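You operate a simulated robot arm through the tools that you are given. There is no shell and no other tool.

You are at the controls of a simulated robot arm. One attempt, no reset.

TASK
Wipe the low cube's side smudge off and dust its top.
Fine: desk lamp off first, its head is up to 65 C, and it stays off; use the green duster and put it back. What is to be rubbed or washed off counts as gone when no trace of it is left.

Only the result counts: the job must be done as asked and must still hold three seconds after the hand-in. Knocking over, shifting, dropping, spilling or breaking anything else fails it.

THE ROBOT
A 7-joint arm with a two-finger parallel gripper, fixed in place. Base frame: the origin is at the foot of the arm, x ahead of it, y to its left, z up. Units: mm, rad, N and s.
Its first joint turns from -2.304 to 2.304 rad. Payload 3.91 kg.
The TCP is the grasp point between the finger pads, 30 mm short of the fingertips. In the tool frame z runs along the fingers and y along their closing line. The gripper opens to 110 mm. The fingers are 20 mm wide and 10 mm thick; the gripper's body (48 by 112 mm) begins 55 mm behind the TCP.
Orientation is that of the tool frame in the base frame, as [roll, pitch, yaw] about the fixed x, y, z axes, in that order (R = Rz(yaw) Ry(pitch) Rx(roll)). With the fingers straight down and closing along the base's y, the tool's x points along the base's -x, its y along +y and its z along -z.

THE INTERFACE
- The arm moves only by the tool arm_command. Its argument "rows" is a list that holds one entry, the list of rows, each a list of 7 numbers: the shift along the base's x, y, z in units of 25 mm (1.0 is 25 mm), then the turn, a rotation vector about the base's x, y, z in units of 5 degrees (1.0 is 5 degrees), then the gripper command, from -1 (shut) to 1 (fully open), values between in proportion. In form: [[[tx, ty, tz, rx, ry, rz, gripper], ...]]. A call has 1 to 20 rows; each row shifts and turns the commanded pose from where the row before left it. A call with a number of a shift or a turn outside -1 to 1 is refused whole. Rows are played at 5 a second. More than 50 mm and 0.15 rad between two rows, or a gripper value outside its range, and nothing of the call is played. Where a pose cannot be reached the arm comes as near as it can. A force on the tool above 70 N (or 10 N above the force at the start of the call, whichever is more), or a blocked arm, ends the call early, and 0.2 s more pass. Each finger travels about 108 mm/s and halts on what it meets, pressing with about 43 N; the grip force reading is that of the motor and also rises with nothing between the fingers. The clock runs only during rows and for 0.2 s after the last one: add rows that do not move to give the fingers time. It gives the time, the measured TCP pose, the force on the tool (base axes), the opening and the grip force at its end, in the units of the frame above (readings bear some noise), with the torque about the TCP (base axes, N m) and any sound that the robot's microphone picked up, and new pictures: "show" is both (left out), scene, wrist or none.
- Cameras (640 x 400 px; columns grow to the right, rows downward): "scene" is fixed at [217.7, 500.8, 1881.2]; the picture's right is [0.31, -0.95, 0.00], its down [-0.92, -0.30, -0.25] and it looks along [0.24, 0.08, -0.97] (base axes); focal length 214 px, centre (320, 200). "wrist" rides on the gripper at [72, 17, -103] in the tool frame; the picture's right is [-0.23, 0.97, 0.00], its down [-0.76, -0.18, -0.62] and it looks along [-0.61, -0.14, 0.78] (tool axes); focal length 222 px, centre (320, 200). There is no depth. A picture from a camera that has moved, and an enlarged one, comes with that camera's place and axes in the base frame and with its lens.
- close_up(camera, box): a new picture of the part [left, top, right, bottom] of that camera's present view, enlarged. No time passes.
- job_done(): hands the job in; it is judged then, once.

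Places have to be worked out from the pictures, the camera data and where the tool is seen. Open the gripper and draw the arm clear of the work before you hand the job in, unless the task says otherwise.

The tools are called as name(argument=value, ...) on one line, values as JSON. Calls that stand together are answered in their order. arm_command: Moves the arm, as the interface text tells. Its arguments: {"type":"object","properties":{"rows":{"type":"array"},"show":{"type":"string","enum":["both","scene","wrist","none"]}},"required":["rows"]} The other tools are called the same way: close_up (camera, box) takes an enlarged picture of a part of a camera's view; job_done () hands the job in.

At the start:

```text
clock: 0.0
position: [171.3, 414.9, 1577.5]
orientation: [-3.14, 0.001, -3.141]
contact_force: [0.8, 0.3, -0.1]
ft_torque: [0.01, -0.01, -0.02]
grip_width: 110.0
gripper_force: 0.0
```

scene: 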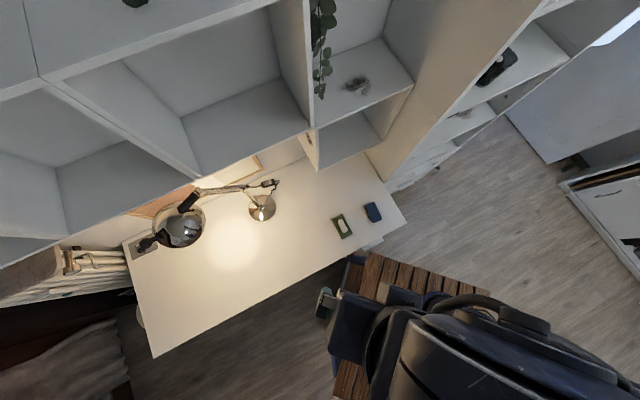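
wrist: 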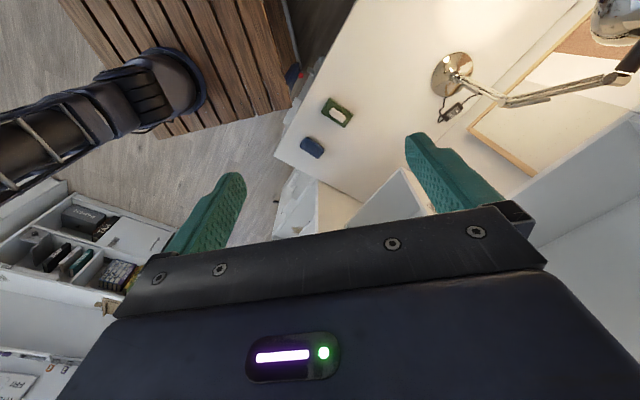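

The scene shows a desk with a lamp, a green item (possibly the duster/sponge in a tray) and a dark blue item near the right end. I'll enlarge several areas before moving.

close_up(camera="scene", box=[300, 180, 420, 255])

close_up(camera="scene", box=[120, 150, 300, 262])

close_up(camera="wrist", box=[270, 30, 510, 180])

close_up(camera="scene", box=[300, 0, 620, 200])

```text
5.33 times, centred on (360, 218) of scene
camera zoom: at [217.7, 500.8, 1881.2], right [0.31, -0.95, 0.0], down [-0.92, -0.3, -0.25], along [0.24, 0.08, -0.97], focal length 1144 px, centre (107, 107)
```

zoom: 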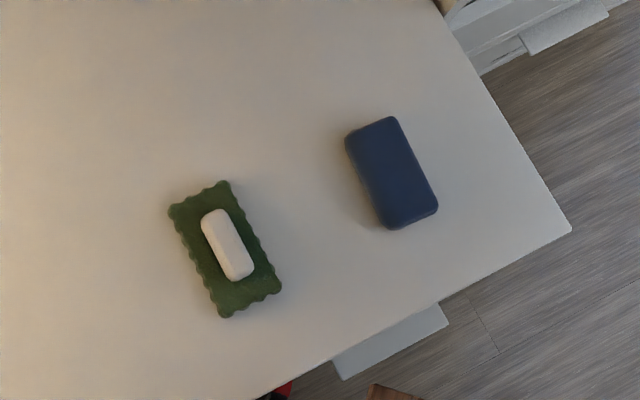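

```text
3.56 times, centred on (210, 206) of scene
camera zoom: at [217.7, 500.8, 1881.2], right [0.31, -0.95, 0.0], down [-0.92, -0.3, -0.25], along [0.24, 0.08, -0.97], focal length 763 px, centre (711, 179)
```

zoom: 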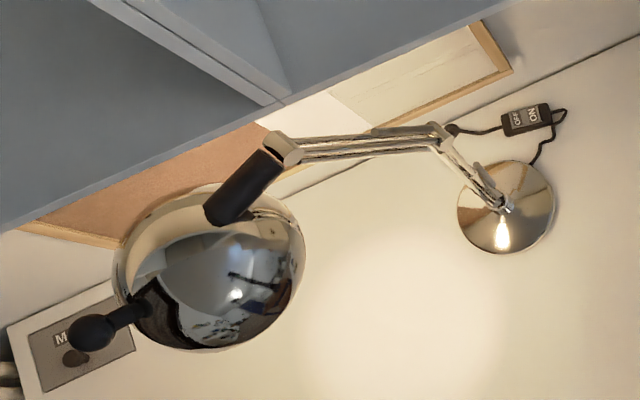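

```text
2.67 times, centred on (390, 105) of wrist
camera zoom: at [98.6, 432.4, 1680.7], right [0.23, 0.97, 0.0], down [0.76, -0.18, 0.62], along [0.61, -0.14, -0.78], focal length 592 px, centre (133, 453)
```

zoom: 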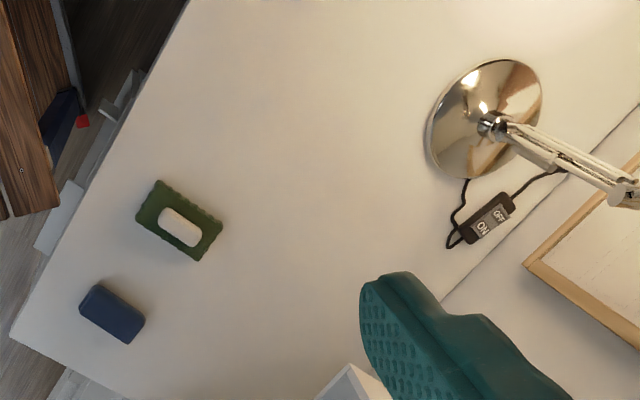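

```text
2.00 times, centred on (460, 100) of scene
camera zoom: at [217.7, 500.8, 1881.2], right [0.31, -0.95, 0.0], down [-0.92, -0.3, -0.25], along [0.24, 0.08, -0.97], focal length 429 px, centre (40, 400)
```

zoom: 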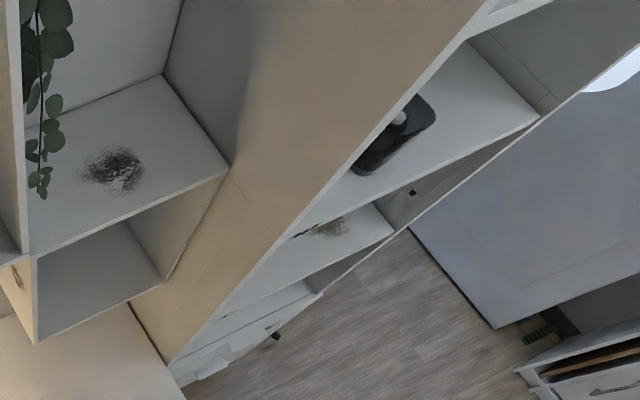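

I see a dark patch on a surface near (358,84) and possibly a smudge on a side near (308,138). I'll look closer at those and the lamp switch.

close_up(camera="scene", box=[300, 20, 428, 100])

close_up(camera="scene", box=[280, 95, 408, 175])

close_up(camera="scene", box=[420, 60, 548, 140])

close_up(camera="wrist", box=[260, 130, 420, 230])

close_up(camera="scene", box=[240, 165, 304, 205])

```text
5.00 times, centred on (364, 60) of scene
camera zoom: at [217.7, 500.8, 1881.2], right [0.31, -0.95, 0.0], down [-0.92, -0.3, -0.25], along [0.24, 0.08, -0.97], focal length 1072 px, centre (100, 900)
```

zoom: 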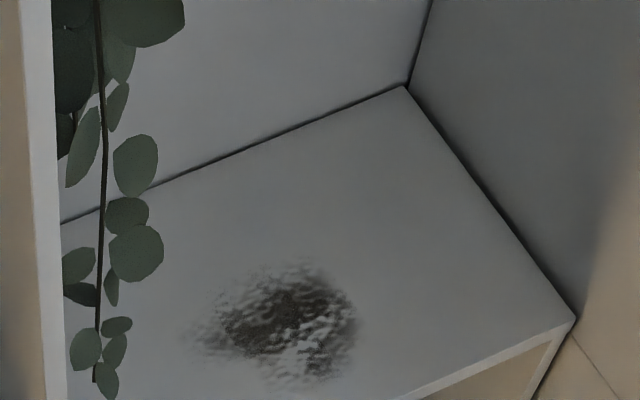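

```text
5.00 times, centred on (344, 135) of scene
camera zoom: at [217.7, 500.8, 1881.2], right [0.31, -0.95, 0.0], down [-0.92, -0.3, -0.25], along [0.24, 0.08, -0.97], focal length 1072 px, centre (200, 525)
```

zoom: 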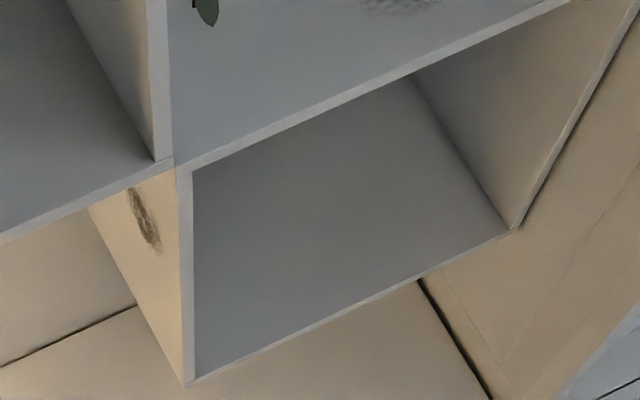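

```text
5.00 times, centred on (484, 100) of scene
camera zoom: at [217.7, 500.8, 1881.2], right [0.31, -0.95, 0.0], down [-0.92, -0.3, -0.25], along [0.24, 0.08, -0.97], focal length 1072 px, centre (-500, 700)
```

zoom: 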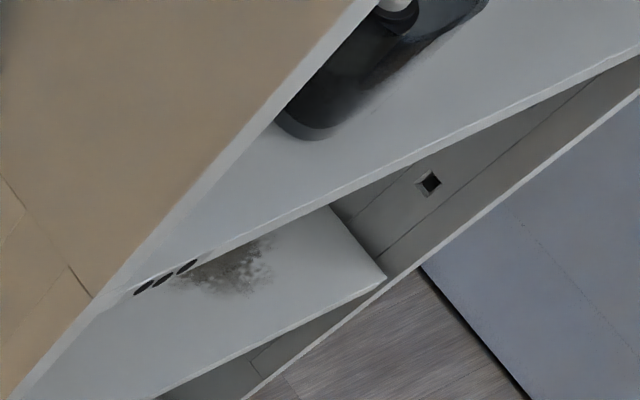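

```text
4.00 times, centred on (340, 180) of wrist
camera zoom: at [98.6, 432.4, 1680.7], right [0.23, 0.97, 0.0], down [0.76, -0.18, 0.62], along [0.61, -0.14, -0.78], focal length 888 px, centre (240, 280)
```

zoom: 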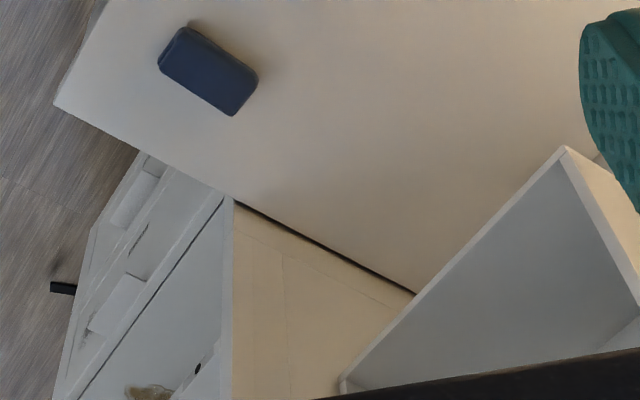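

```text
10.00 times, centred on (272, 185) of scene
camera zoom: at [217.7, 500.8, 1881.2], right [0.31, -0.95, 0.0], down [-0.92, -0.3, -0.25], along [0.24, 0.08, -0.97], focal length 2145 px, centre (800, 350)
```

zoom: 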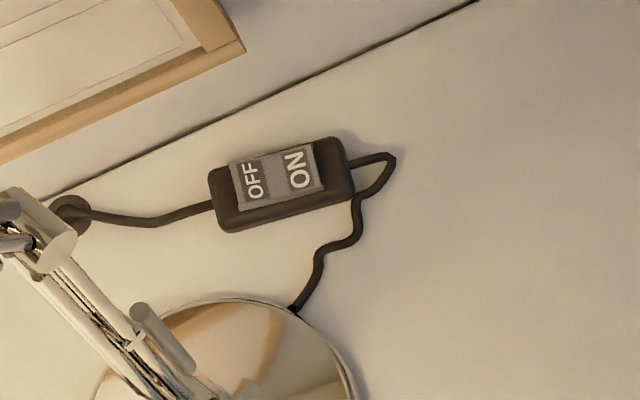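

The desk is turned about 45° to the base. From triangulation I put the lamp switch at about (497,895,750), the green duster at about (399,433,750), and the low cube at z 991–1322 with its left face smudged near z 1163. I'll move down in open space in front of the desk, turning the tool 45° to face the wall, to see more.

arm_command(rows=[[[0.2, 0.03, -0.8, 0, 0, 0.45, -1], [0.2, 0.03, -0.8, 0, 0, 0.45, -1], [0.2, 0.03, -0.8, 0, 0, 0.45, -1], [0.2, 0.03, -0.8, 0, 0, 0.45, -1], [0.2, 0.03, -0.8, 0, 0, 0.45, -1], [0.2, 0.03, -0.8, 0, 0, 0.45, -1], [0.2, 0.03, -0.8, 0, 0, 0.45, -1], [0.2, 0.03, -0.8, 0, 0, 0.45, -1], [0.2, 0.03, -0.8, 0, 0, 0.45, -1], [0.2, 0.03, -0.8, 0, 0, 0.45, -1], [0.2, 0.03, -0.8, 0, 0, 0.45, -1], [0.2, 0.03, -0.8, 0, 0, 0.45, -1], [0.2, 0.03, -0.8, 0, 0, 0.45, -1], [0.2, 0.03, -0.8, 0, 0, 0.45, -1], [0.2, 0.03, -0.8, 0, 0, 0.45, -1], [0.2, 0.03, -0.8, 0, 0, 0.45, -1], [0.2, 0.03, -0.8, 0, 0, 0.45, -1], [0.2, 0.03, -0.8, 0, 0, 0.45, -1], [0.2, 0.03, -0.8, 0, 0, 0.45, -1], [0.2, 0.03, -0.8, 0, 0, 0.45, -1]]])

```text
clock: 4.2
position: [270.0, 432.0, 1175.6]
orientation: [-3.141, -0.001, -2.356]
contact_force: [0.2, -0.4, 0.3]
ft_torque: [0.0, 0.0, 0.01]
grip_width: 0.0
gripper_force: 37.3
camera wrist: at [206.8, 392.8, 1280.3], right [-0.53, 0.85, 0.0], down [0.66, 0.41, 0.62], along [0.53, 0.33, -0.78], focal length 222 px, centre (320, 200)
```

scene: 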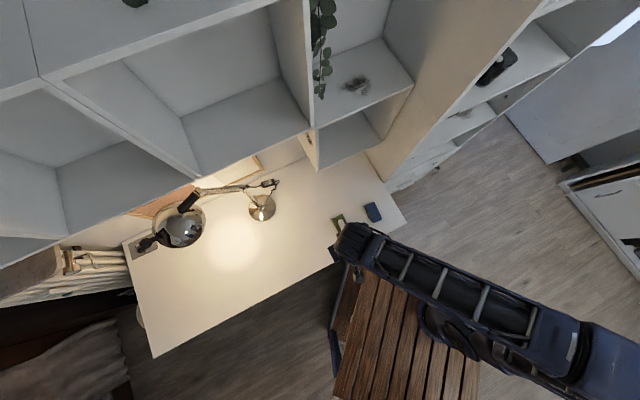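
wrist: 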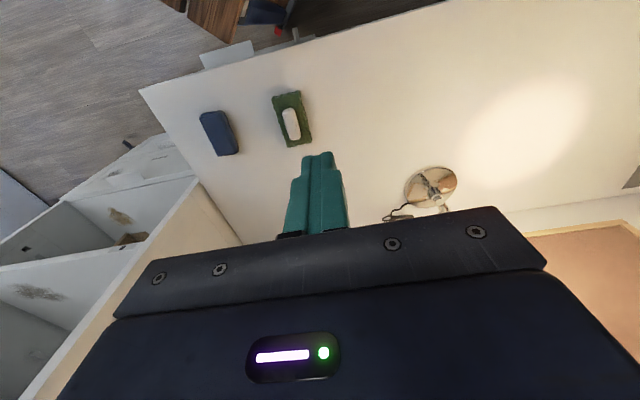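

The arm tracks well. I'll move in toward the switch from the right-front, keeping clear of the lamp post. On the way I'll turn the heading to about 70° and tilt the tool 45° so the wrist camera looks at the switch.

arm_command(rows=[[[0.46, 0.9, -0.72, 0, 0, 1.0, -1], [0.46, 0.9, -0.72, 0, 0, 1.0, -1], [0.46, 0.9, -0.72, 0, 0, 1.0, -1], [0.46, 0.9, -0.72, 0, 0, 1.0, -1], [0.46, 0.9, -0.72, 0, 0, 1.0, -1], [0.46, 0.9, -0.72, 0.94, -0.342, 0, -1], [0.46, 0.9, -0.72, 0.94, -0.342, 0, -1], [0.46, 0.9, -0.72, 0.94, -0.342, 0, -1], [0.46, 0.9, -0.72, 0.94, -0.342, 0, -1], [0.46, 0.9, -0.72, 0.94, -0.342, 0, -1], [0.46, 0.9, -0.72, 0.94, -0.342, 0, -1], [0.46, 0.9, -0.72, 0.94, -0.342, 0, -1], [0.46, 0.9, -0.72, 0.94, -0.342, 0, -1], [0.46, 0.9, -0.72, 0.94, -0.342, 0, -1]]])

```text
clock: 7.2
position: [432.2, 744.6, 926.5]
orientation: [3.141, 0.788, -1.92]
contact_force: [-0.3, -1.0, 0.2]
ft_torque: [0.01, -0.01, 0.0]
grip_width: 0.0
gripper_force: 38.1
camera wrist: at [373.3, 633.3, 948.2], right [-0.86, 0.48, 0.16], down [0.2, 0.03, 0.98], along [0.47, 0.87, -0.12], focal length 222 px, centre (320, 200)
```

scene: 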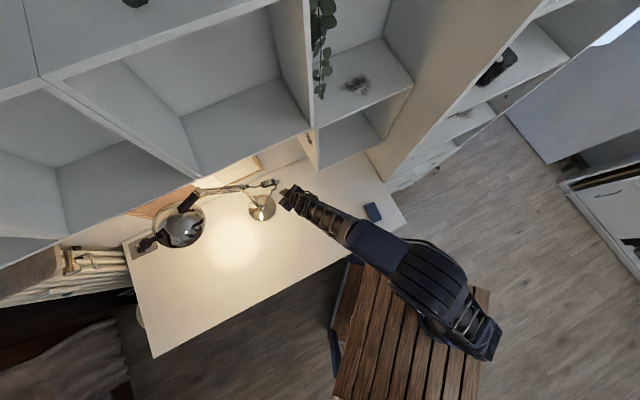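
wrist: 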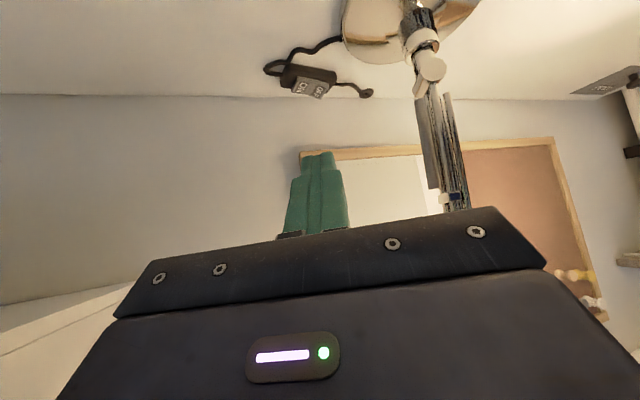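

close_up(camera="wrist", box=[240, 0, 496, 160])

close_up(camera="wrist", box=[250, 50, 378, 130])

close_up(camera="scene", box=[236, 165, 332, 225])

```text
2.50 times, centred on (368, 80) of wrist
camera zoom: at [373.3, 633.3, 948.2], right [-0.86, 0.48, 0.16], down [0.2, 0.03, 0.98], along [0.47, 0.87, -0.12], focal length 555 px, centre (200, 500)
```

zoom: 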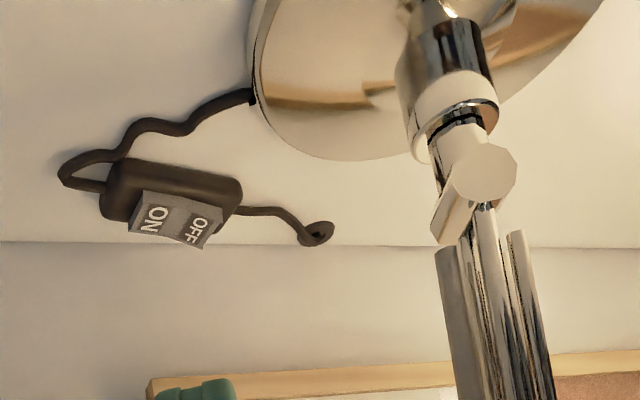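

```text
5.00 times, centred on (314, 90) of wrist
camera zoom: at [373.3, 633.3, 948.2], right [-0.86, 0.48, 0.16], down [0.2, 0.03, 0.98], along [0.47, 0.87, -0.12], focal length 1111 px, centre (350, 750)
```

zoom: 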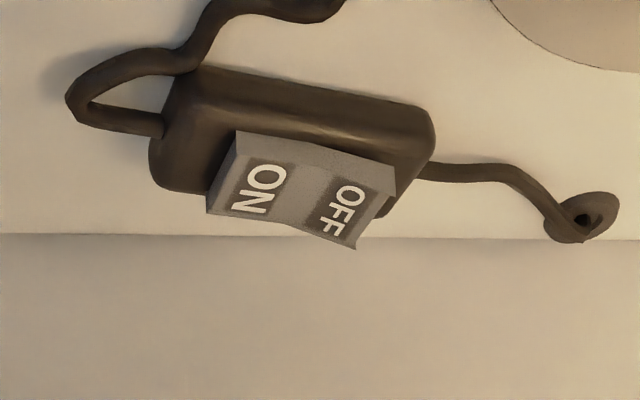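

```text
6.67 times, centred on (284, 195) of scene
camera zoom: at [217.7, 500.8, 1881.2], right [0.31, -0.95, 0.0], down [-0.92, -0.3, -0.25], along [0.24, 0.08, -0.97], focal length 1430 px, centre (560, 233)
```

zoom: 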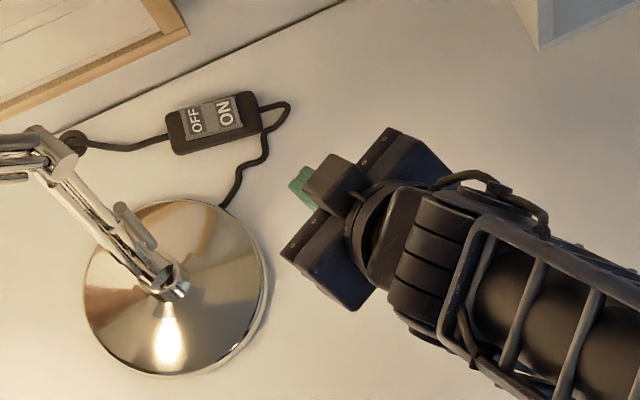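

The ON half is pressed in and the OFF half stands proud at about (493,907,758). The tool axis passes about 109 mm to the side of the lamp post, so this approach is clear. I'll move to about 20 mm above the OFF half.

arm_command(rows=[[[0.272, 0.758, -0.6, 0, 0, 0, -1], [0.272, 0.758, -0.6, 0, 0, 0, -1], [0.272, 0.758, -0.6, 0, 0, 0, -1], [0.272, 0.758, -0.6, 0, 0, 0, -1], [0.272, 0.758, -0.6, 0, 0, 0, -1], [0.272, 0.758, -0.6, 0, 0, 0, -1], [0.272, 0.758, -0.6, 0, 0, 0, -1], [0.272, 0.758, -0.6, 0, 0, 0, -1], [0, 0, 0, 0, 0, 0, -1]]])

```text
clock: 9.2
position: [485.1, 899.0, 803.6]
orientation: [-3.14, 0.787, -1.921]
contact_force: [-1.0, 0.1, -0.3]
ft_torque: [-0.04, 0.0, 0.01]
grip_width: 0.0
gripper_force: 37.7
camera wrist: at [427.9, 788.1, 825.7], right [-0.86, 0.48, 0.16], down [0.2, 0.03, 0.98], along [0.47, 0.87, -0.12], focal length 222 px, centre (320, 200)
```

scene: 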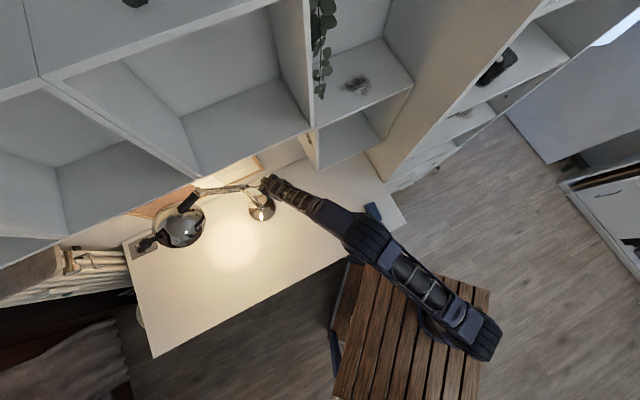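
wrist: 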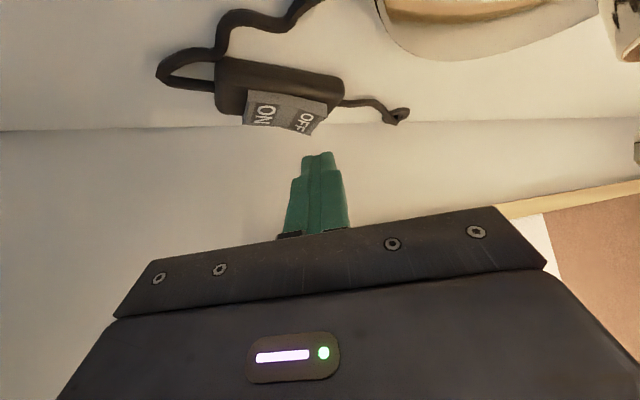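

The tip sits just over the OFF half. I'll correct slightly and press down in small steps, watching the force and listening for a click.

arm_command(rows=[[[0.06, -0.17, -0.2, 0, 0, 0, -1], [0, 0, -0.16, 0, 0, 0, -1], [0, 0, -0.16, 0, 0, 0, -1], [0, 0, -0.16, 0, 0, 0, -1], [0, 0, -0.1, 0, 0, 0, -1], [0, 0, -0.1, 0, 0, 0, -1], [0, 0, -0.1, 0, 0, 0, -1]]])

```text
clock: 10.8
position: [487.2, 892.9, 781.1]
orientation: [3.141, 0.786, -1.919]
contact_force: [-1.7, -1.2, 9.1]
ft_torque: [0.1, -0.04, 0.03]
grip_width: 0.0
gripper_force: 37.5
camera wrist: at [429.2, 782.8, 803.8], right [-0.86, 0.48, 0.16], down [0.2, 0.03, 0.98], along [0.47, 0.88, -0.12], focal length 222 px, centre (320, 200)
```

scene: 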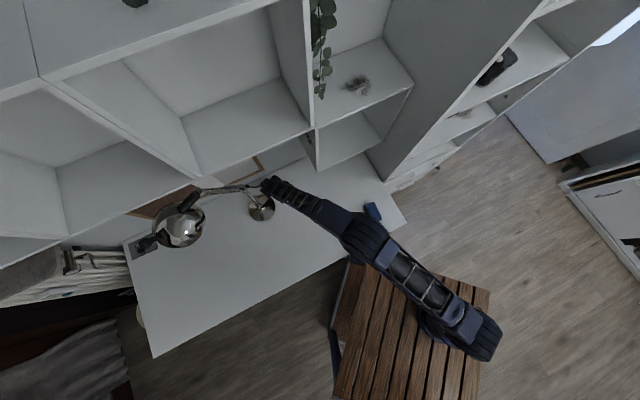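
wrist: 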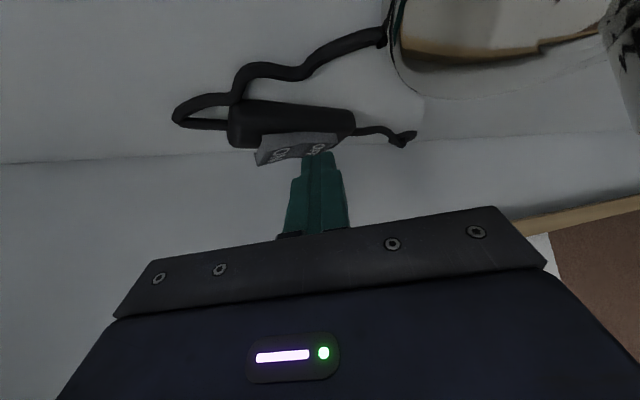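

The lamp went dark with 9 N on the OFF half. I'll lift straight up, back away along the approach, and check that it stays off.

arm_command(rows=[[[0, 0, 0.4, 0, 0, 0, -1], [0, 0, 0.8, 0, 0, 0, -1], [0, -0.2, 0.6, 0, 0, 0, -1], [-0.25, -0.75, 0.6, 0, 0, 0, -1], [-0.25, -0.75, 0.6, 0, 0, 0, -1], [-0.25, -0.75, 0.6, 0, 0, 0, -1], [-0.25, -0.75, 0.6, 0, 0, 0, -1], [-0.25, -0.75, 0.6, 0, 0, 0, -1], [-0.25, -0.75, 0.6, 0, 0, 0, -1]]])

```text
clock: 12.8
position: [451.2, 775.8, 915.7]
orientation: [-3.142, 0.785, -1.921]
contact_force: [-0.1, 0.5, -0.1]
ft_torque: [0.05, 0.0, 0.01]
grip_width: 0.0
gripper_force: 37.7
camera wrist: at [391.8, 664.6, 938.0], right [-0.86, 0.48, 0.16], down [0.2, 0.03, 0.98], along [0.47, 0.87, -0.12], focal length 222 px, centre (320, 200)
```

scene: 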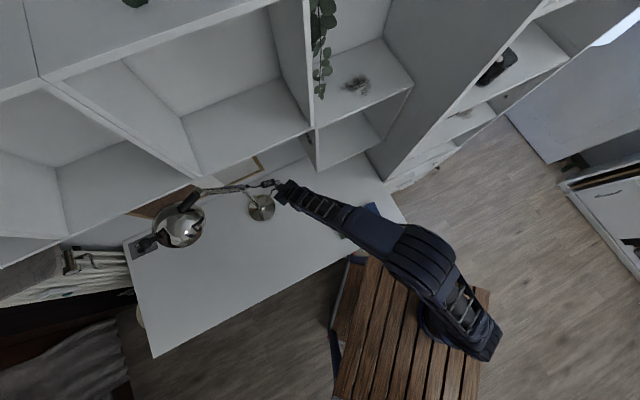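
wrist: 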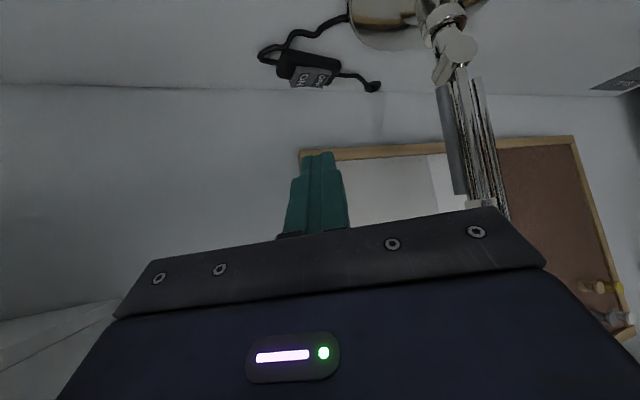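

The lamp stays off. Before grasping I want a good view of the smudge and to check the side-wiping pose is reachable. I'll back away from the lamp, turn to heading 45°, then roll about the wall-normal axis while rising to about z 1150.

arm_command(rows=[[[-0.16, -0.7, 0.2, 0, 0, -1, -1], [-0.16, -0.7, 0.2, 0, 0, -1, -1], [-0.16, -0.7, 0.2, 0, 0, -1, -1], [-0.16, -0.7, 0.2, 0, 0, -1, -1], [-0.16, -0.7, 0.2, 0, 0, -1, -1], [0, 0, 0.55, -0.707, -0.707, 0, -1], [0, 0, 0.55, -0.707, -0.707, 0, -1], [0, 0, 0.55, -0.707, -0.707, 0, -1], [0, 0, 0.55, -0.707, -0.707, 0, -1], [0, 0, 0.55, -0.707, -0.707, 0, -1], [0, 0, 0.55, -0.707, -0.707, 0, -1], [0, 0, 0.55, -0.707, -0.707, 0, -1], [0, 0, 0.55, -0.707, -0.707, 0, -1], [0, 0, 0.55, -0.707, -0.707, 0, -1], [0, 0, 0.55, -0.707, -0.707, 0, -1], [0, 0, 0.55, -0.707, -0.707, 0, -1]]])

```text
clock: 16.2
position: [431.4, 687.7, 1092.9]
orientation: [-2.03, 0.418, -1.671]
contact_force: [-1.0, 0.2, 0.4]
ft_torque: [-0.01, 0.02, 0.01]
grip_width: 0.0
gripper_force: 37.6
camera wrist: at [324.8, 619.3, 1091.5], right [-0.37, 0.6, -0.71], down [-0.43, 0.56, 0.71], along [0.82, 0.57, 0.05], focal length 222 px, centre (320, 200)
```

scene: 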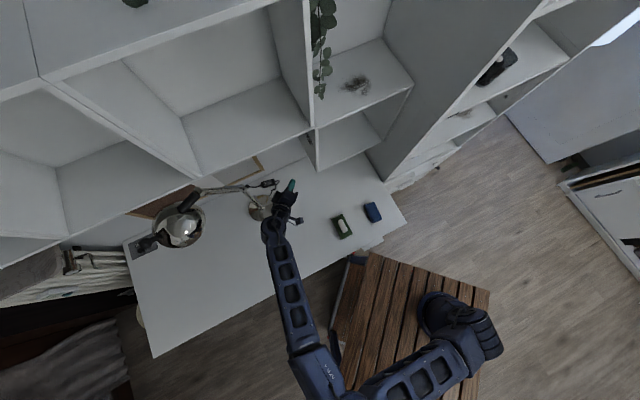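
wrist: 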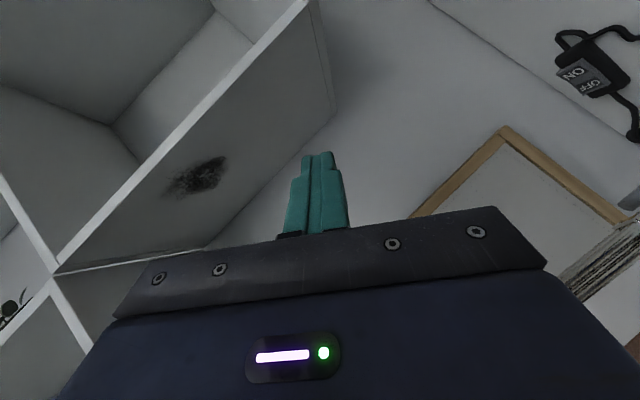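

The pose is reachable and the smudge is clearly visible on the low cube's left face near z 1183. I'll enlarge it to measure how far it extends.

close_up(camera="wrist", box=[120, 120, 280, 220])

close_up(camera="wrist", box=[0, 0, 352, 220])

close_up(camera="scene", box=[316, 195, 396, 245])

close_up(camera="scene", box=[230, 150, 486, 400])

```text
4.00 times, centred on (200, 170) of wrist
camera zoom: at [324.8, 619.3, 1091.5], right [-0.37, 0.6, -0.71], down [-0.43, 0.56, 0.71], along [0.82, 0.57, 0.05], focal length 888 px, centre (800, 320)
```

zoom: 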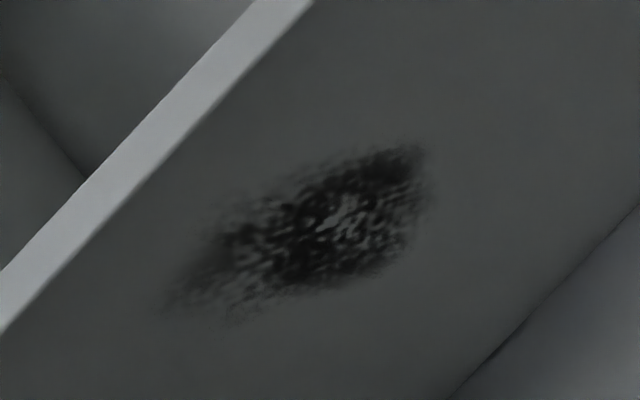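

```text
1.82 times, centred on (176, 110) of wrist
camera zoom: at [324.8, 619.3, 1091.5], right [-0.37, 0.6, -0.71], down [-0.43, 0.56, 0.71], along [0.82, 0.57, 0.05], focal length 404 px, centre (582, 364)
```

zoom: 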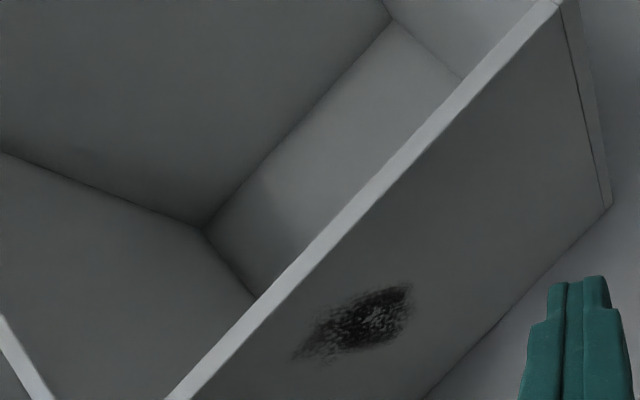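

```text
8.00 times, centred on (356, 220) of scene
camera zoom: at [217.7, 500.8, 1881.2], right [0.31, -0.95, 0.0], down [-0.92, -0.3, -0.25], along [0.24, 0.08, -0.97], focal length 1716 px, centre (32, 40)
```

zoom: 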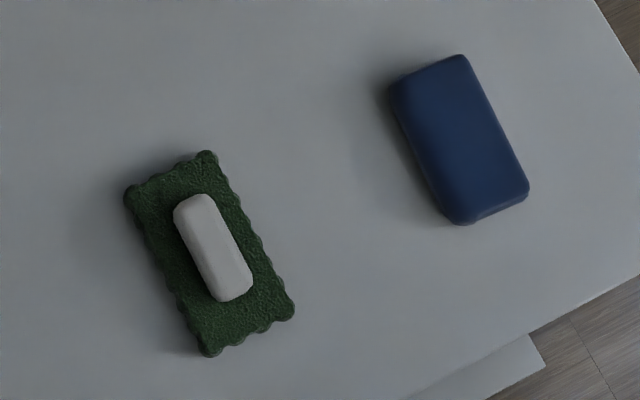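

```text
1.60 times, centred on (358, 275) of scene
camera zoom: at [217.7, 500.8, 1881.2], right [0.31, -0.95, 0.0], down [-0.92, -0.3, -0.25], along [0.24, 0.08, -0.97], focal length 343 px, centre (259, 80)
```

zoom: 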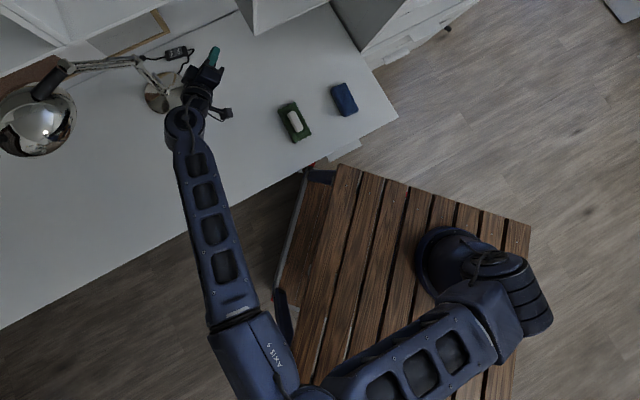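

Smudge extents on the face: about d 871–927 (distance toward the wall) and z 1147–1221. Next I'll test reach to the cube's top with an empty gripper and look at the dust and the hanging plant. I'll roll back to heading 45°, tilt 45° and move up in front of the cube top.

arm_command(rows=[[[-0.295, -0.756, 0.753, 0.707, 0.707, 0, -1], [-0.295, -0.756, 0.753, 0.707, 0.707, 0, -1], [-0.295, -0.756, 0.753, 0.707, 0.707, 0, -1], [-0.295, -0.756, 0.753, 0.707, 0.707, 0, -1], [-0.295, -0.756, 0.753, 0.707, 0.707, 0, -1], [-0.295, -0.756, 0.753, 0.707, 0.707, 0, -1], [-0.295, -0.756, 0.753, 0.707, 0.707, 0, -1], [-0.295, -0.756, 0.753, 0.707, 0.707, 0, -1], [-0.295, -0.756, 0.753, 0.707, 0.707, 0, -1], [-0.295, -0.756, 0.753, 0.707, 0.707, 0, -1], [-0.295, -0.756, 0.753, 0.707, 0.707, 0, -1], [0.578, -0.667, 0.667, 0, 0, 0, -1], [0.578, -0.667, 0.667, 0, 0, 0, -1], [0.578, -0.667, 0.667, 0, 0, 0, -1], [0.578, -0.667, 0.667, 0, 0, 0, -1], [0.578, -0.667, 0.667, 0, 0, 0, -1], [0.578, -0.667, 0.667, 0, 0, 0, -1], [0.578, -0.667, 0.667, 0, 0, 0, -1], [0.578, -0.667, 0.667, 0, 0, 0, -1], [0.578, -0.667, 0.667, 0, 0, 0, -1]]])

```text
clock: 20.4
position: [479.6, 328.3, 1451.0]
orientation: [-3.141, 0.785, -2.357]
contact_force: [0.0, 0.4, -1.0]
ft_torque: [0.0, -0.01, 0.03]
grip_width: 0.0
gripper_force: 37.9
camera wrist: at [379.5, 253.2, 1472.5], right [-0.58, 0.8, 0.16], down [0.19, -0.06, 0.98], along [0.79, 0.59, -0.12], focal length 222 px, centre (320, 200)
```

scene: 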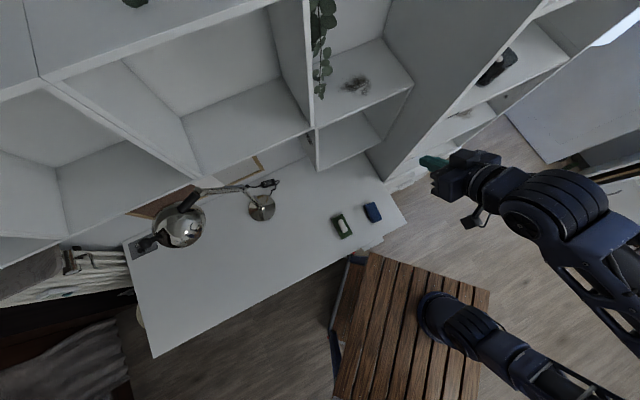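
wrist: 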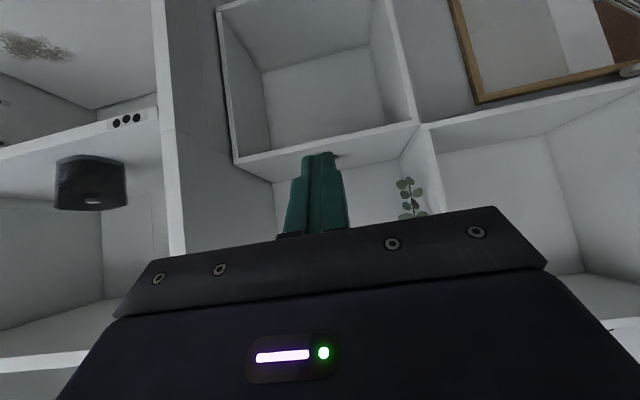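

The lowest plant leaves sit at about d 875, s 13 (s is the left-positive axis along the desk), z≈1400, so I'll stay right of that. I'll test the forward reach over the cube top at tilt 45°.

arm_command(rows=[[[0.743, 0.634, 0, 0, 0, 0, -1], [0.743, 0.634, 0, 0, 0, 0, -1], [0.743, 0.634, 0, 0, 0, 0, -1], [0.743, 0.634, 0, 0, 0, 0, -1], [0.743, 0.634, 0, 0, 0, 0, -1], [0.743, 0.634, 0, 0, 0, 0, -1], [0.743, 0.634, 0, 0, 0, 0, -1], [0.743, 0.634, 0, 0, 0, 0, -1], [0.743, 0.634, 0, 0, 0, 0, -1], [0.743, 0.634, 0, 0, 0, 0, -1]]])

```text
clock: 22.6
position: [666.8, 487.3, 1448.5]
orientation: [-3.141, 0.785, -2.357]
contact_force: [-0.7, -0.3, -0.3]
ft_torque: [-0.04, 0.03, -0.02]
grip_width: 0.1
gripper_force: 37.6
camera wrist: at [566.7, 411.6, 1471.8], right [-0.57, 0.8, 0.16], down [0.19, -0.06, 0.98], along [0.79, 0.59, -0.12], focal length 222 px, centre (320, 200)
```

scene: 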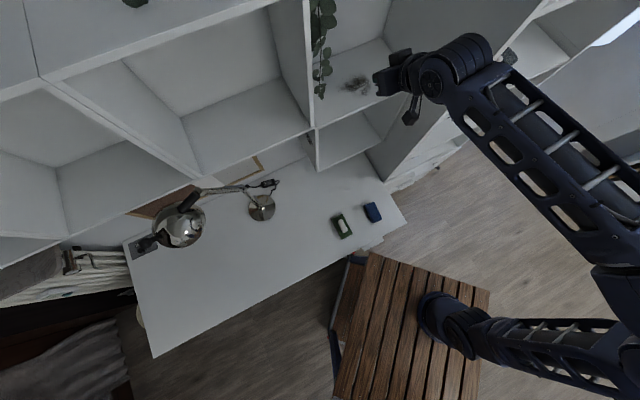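
wrist: 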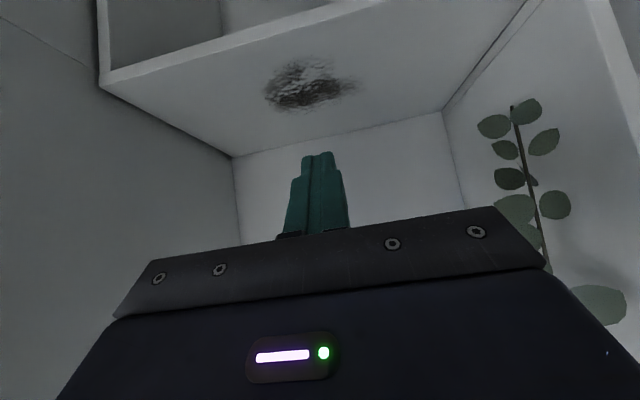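

Reach over the top works, and I confirm the dust spans about d 869–957 and s −184…−79 at z 1322. Now I'll retrace and go to the green duster at the same 45° tilt, which suits both wiping poses.

arm_command(rows=[[[-0.743, -0.634, 0, 0, 0, 0, 0], [-0.743, -0.634, 0, 0, 0, 0, 0], [-0.743, -0.634, 0, 0, 0, 0, 0], [-0.743, -0.634, 0, 0, 0, 0, 0], [-0.743, -0.634, 0, 0, 0, 0, 0], [-0.743, -0.634, 0, 0, 0, 0, 0], [-0.743, -0.634, 0, 0, 0, 0, 0], [-0.743, -0.634, 0, 0, 0, 0, 0], [-0.743, -0.634, 0, 0, 0, 0, 0], [-0.743, -0.634, 0, 0, 0, 0, 0], [-0.245, 0.078, -0.95, 0, 0, 0, 0], [-0.245, 0.078, -0.95, 0, 0, 0, 0], [-0.245, 0.078, -0.95, 0, 0, 0, 0], [-0.245, 0.078, -0.95, 0, 0, 0, 0], [-0.245, 0.078, -0.95, 0, 0, 0, 0], [-0.245, 0.078, -0.95, 0, 0, 0, 0], [-0.245, 0.078, -0.95, 0, 0, 0, 0], [-0.245, 0.078, -0.95, 0, 0, 0, 0], [-0.245, 0.078, -0.95, 0, 0, 0, 0], [-0.245, 0.078, -0.95, 0, 0, 0, 0]]])

arm_command(rows=[[[-0.245, 0.078, -0.95, 0, 0, 0, 0], [-0.245, 0.078, -0.95, 0, 0, 0, 0], [-0.245, 0.078, -0.95, 0, 0, 0, 0], [-0.245, 0.078, -0.95, 0, 0, 0, 0], [-0.245, 0.078, -0.95, 0, 0, 0, 0], [-0.245, 0.078, -0.95, 0, 0, 0, 0], [-0.245, 0.078, -0.95, 0, 0, 0, 0], [-0.245, 0.078, -0.95, 0, 0, 0, 0], [-0.245, 0.078, -0.95, 0, 0, 0, 0], [-0.245, 0.078, -0.95, 0, 0, 0, 0]]])

```text
clock: 26.8
position: [419.7, 350.4, 1210.9]
orientation: [3.141, 0.784, -2.355]
contact_force: [0.5, -0.2, -0.4]
ft_torque: [0.01, -0.01, 0.03]
grip_width: 54.9
gripper_force: 0.1
camera wrist: at [320.2, 274.8, 1232.8], right [-0.57, 0.8, 0.16], down [0.19, -0.06, 0.98], along [0.79, 0.59, -0.12], focal length 222 px, centre (320, 200)
```

scene: 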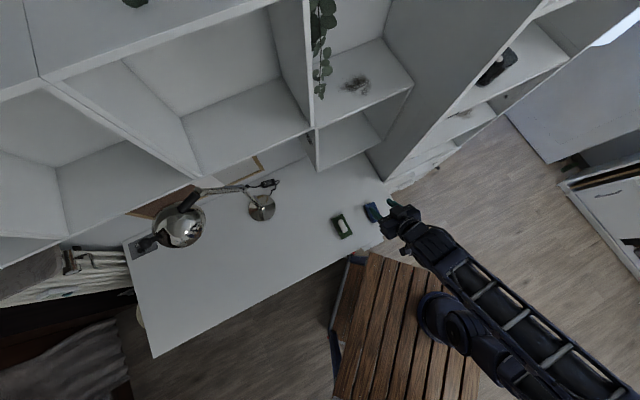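
wrist: 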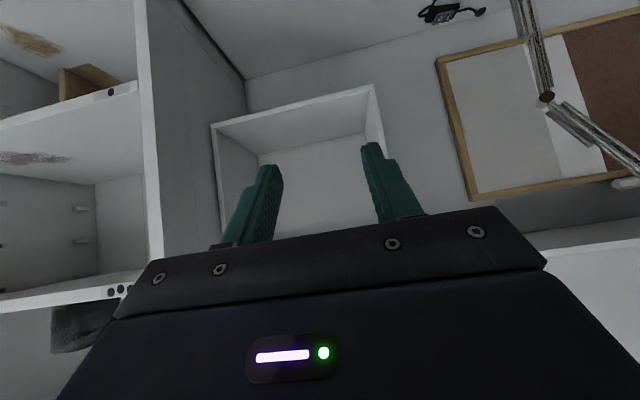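

```text
clock: 29.0
position: [362.6, 380.9, 974.8]
orientation: [-3.141, 0.783, -2.358]
contact_force: [0.4, -0.6, 0.1]
ft_torque: [0.0, 0.02, 0.03]
grip_width: 55.2
gripper_force: 0.0
out of reach, approached as far as the arm can: row 8, 9, 10
camera wrist: at [261.8, 306.3, 998.5], right [-0.57, 0.8, 0.16], down [0.2, -0.06, 0.98], along [0.8, 0.59, -0.13], focal length 222 px, centre (320, 200)
```

scene: 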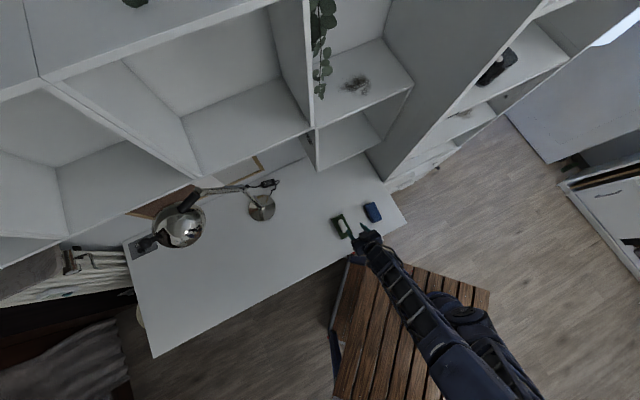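
wrist: 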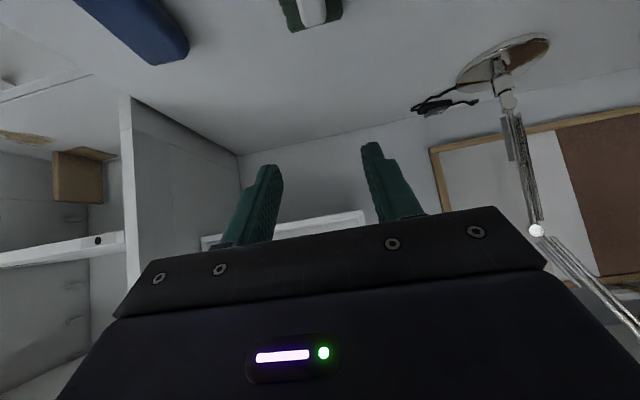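

Too close to the base for a 45° tilt at the duster's place. I'll reduce the tilt to 25° while moving over the duster for a close look.

arm_command(rows=[[[0.18, 0.3, -0.3, -0.707, 0.707, 0, 0], [0.18, 0.3, -0.5, -0.707, 0.707, 0, 0], [0.18, 0.3, -0.6, -0.707, 0.707, 0, 0], [0.18, 0.3, -0.7, -0.707, 0.707, 0, 0], [0.0, 0.3, -0.7, 0, 0, 0, 0], [0.0, 0.3, -0.7, 0, 0, 0, 0]]])

```text
clock: 30.4
position: [378.5, 422.4, 907.7]
orientation: [3.14, 0.439, -2.357]
contact_force: [-0.1, -1.2, -0.1]
ft_torque: [0.02, 0.02, -0.02]
grip_width: 54.8
gripper_force: 0.0
out of reach, approached as far as the arm can: row 4, 5
camera wrist: at [289.2, 357.2, 972.1], right [-0.54, 0.83, 0.1], down [0.43, 0.17, 0.89], along [0.72, 0.52, -0.45], focal length 222 px, centre (320, 200)
```

scene: 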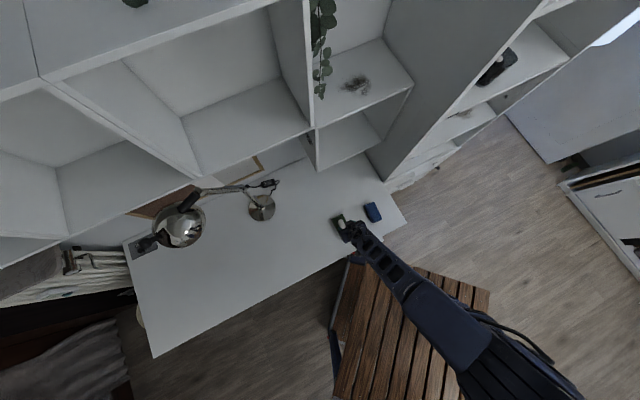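
wrist: 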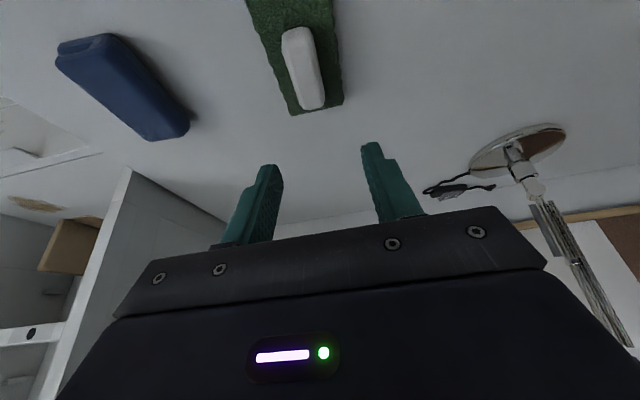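

close_up(camera="wrist", box=[220, 0, 380, 120])

close_up(camera="scene", box=[316, 200, 380, 240])

```text
3.33 times, centred on (300, 60) of wrist
camera zoom: at [289.2, 357.2, 972.1], right [-0.54, 0.83, 0.1], down [0.43, 0.17, 0.89], along [0.72, 0.52, -0.45], focal length 740 px, centre (387, 667)
```

zoom: 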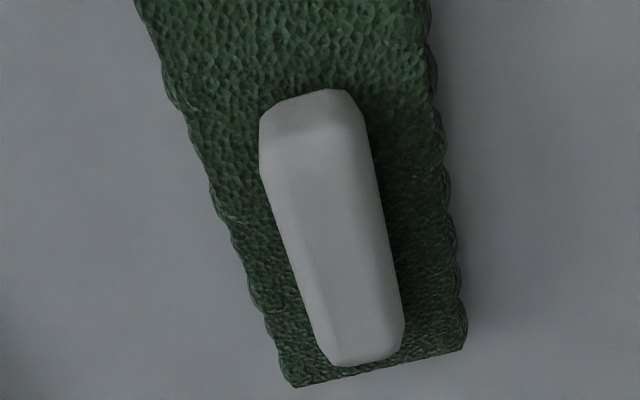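

```text
10.00 times, centred on (348, 220) of scene
camera zoom: at [217.7, 500.8, 1881.2], right [0.31, -0.95, 0.0], down [-0.92, -0.3, -0.25], along [0.24, 0.08, -0.97], focal length 2145 px, centre (40, 0)
```

zoom: 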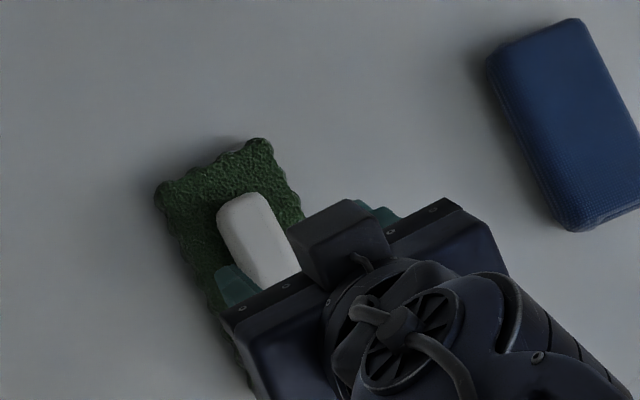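

The duster reads clearly: pad top at about z 752, and a white handle about 70×25 mm, top about z 777, centred at (394.5,435) with its long axis toward the wall. I'll let the arm settle to learn its actual commanded pose, and add 5° of tilt.

arm_command(rows=[[[0, 0, 0, 0.707, -0.707, 0, 0], [0, 0, 0, 0, 0, 0, 0], [0, 0, 0, 0, 0, 0, 0]]], show="none")

```text
clock: 31.2
position: [378.0, 421.9, 909.0]
orientation: [3.142, 0.525, -2.356]
contact_force: [-1.0, -0.1, -0.5]
ft_torque: [0.0, -0.04, -0.03]
grip_width: 55.1
gripper_force: 0.0
```

arm_command(rows=[[[0.084, 0.053, -0.69, 0, 0, 0, 0], [0.084, 0.053, -0.69, 0, 0, 0, 0], [0.084, 0.053, -0.69, 0, 0, 0, 0], [0.084, 0.053, -0.69, 0, 0, 0, 0], [0, 0, 0, 0, 0, 0, 0]]])

```text
clock: 32.4
position: [386.8, 426.8, 839.4]
orientation: [3.141, 0.524, -2.355]
contact_force: [-0.2, -0.3, 0.4]
ft_torque: [0.01, -0.02, 0.0]
grip_width: 54.9
gripper_force: 0.1
camera wrist: at [293.4, 358.0, 893.7], right [-0.55, 0.83, 0.11], down [0.37, 0.12, 0.92], along [0.75, 0.55, -0.37], focal length 222 px, centre (320, 200)
```

scene: 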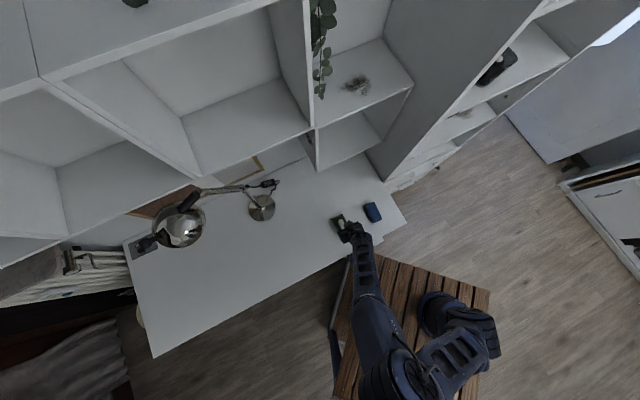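
wrist: 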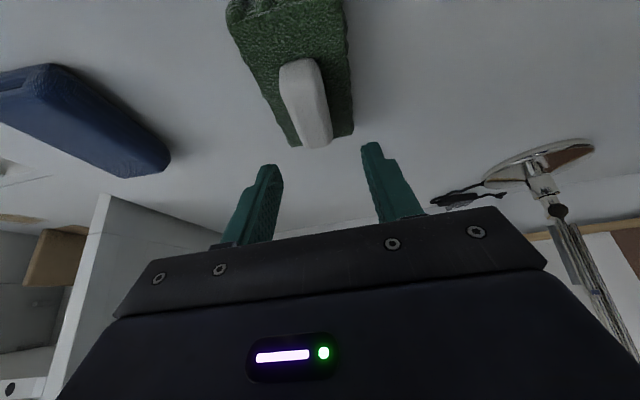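

A 30° tilt is reachable here. I'll try tilting further toward 45° at this height, which would ease both wiping poses.

arm_command(rows=[[[-0.05, -0.05, 0, 0.707, -0.707, 0, 0], [-0.05, -0.05, 0, 0.707, -0.707, 0, 0], [-0.05, -0.05, 0, 0.707, -0.707, 0, 0], [0, 0, 0, 0, 0, 0, 0]]])

```text
clock: 33.4
position: [384.0, 422.1, 839.4]
orientation: [3.139, 0.787, -2.356]
contact_force: [-0.3, 0.0, 0.2]
ft_torque: [-0.02, 0.03, -0.02]
grip_width: 54.9
gripper_force: 0.1
camera wrist: at [283.3, 347.7, 862.1], right [-0.58, 0.8, 0.16], down [0.19, -0.06, 0.98], along [0.79, 0.59, -0.12], focal length 222 px, centre (320, 200)
```

scene: 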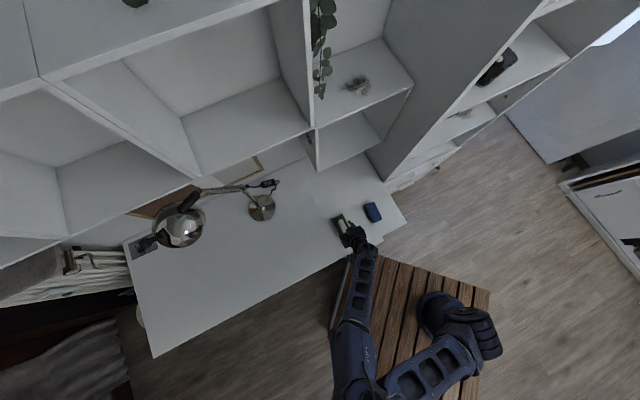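
wrist: 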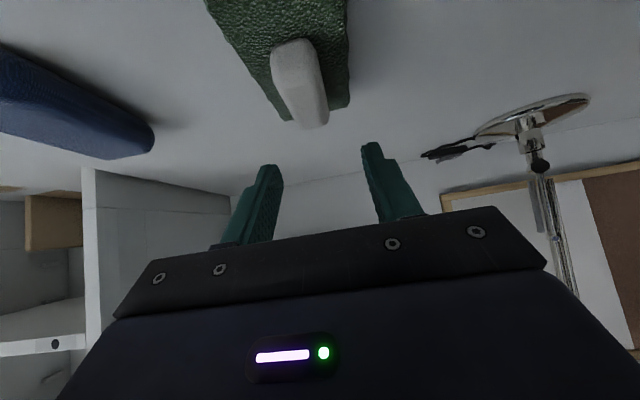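

A 45° tilt is reachable here in this arm configuration. I'll zoom in to verify the handle's position against the fingers before descending.

close_up(camera="wrist", box=[192, 0, 400, 130])

```text
3.08 times, centred on (296, 65) of wrist
camera zoom: at [283.3, 347.7, 862.1], right [-0.58, 0.8, 0.16], down [0.19, -0.06, 0.98], along [0.79, 0.59, -0.12], focal length 684 px, centre (394, 615)
```

zoom: 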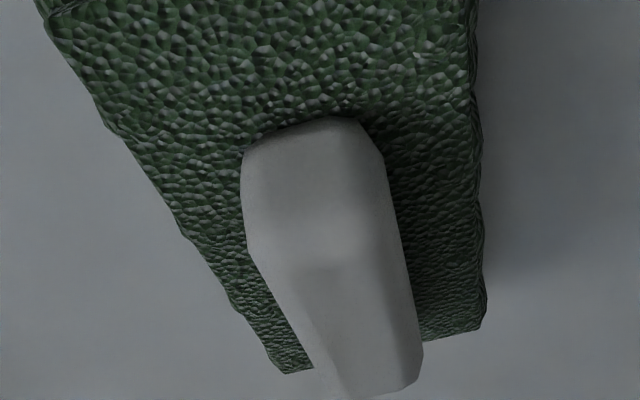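

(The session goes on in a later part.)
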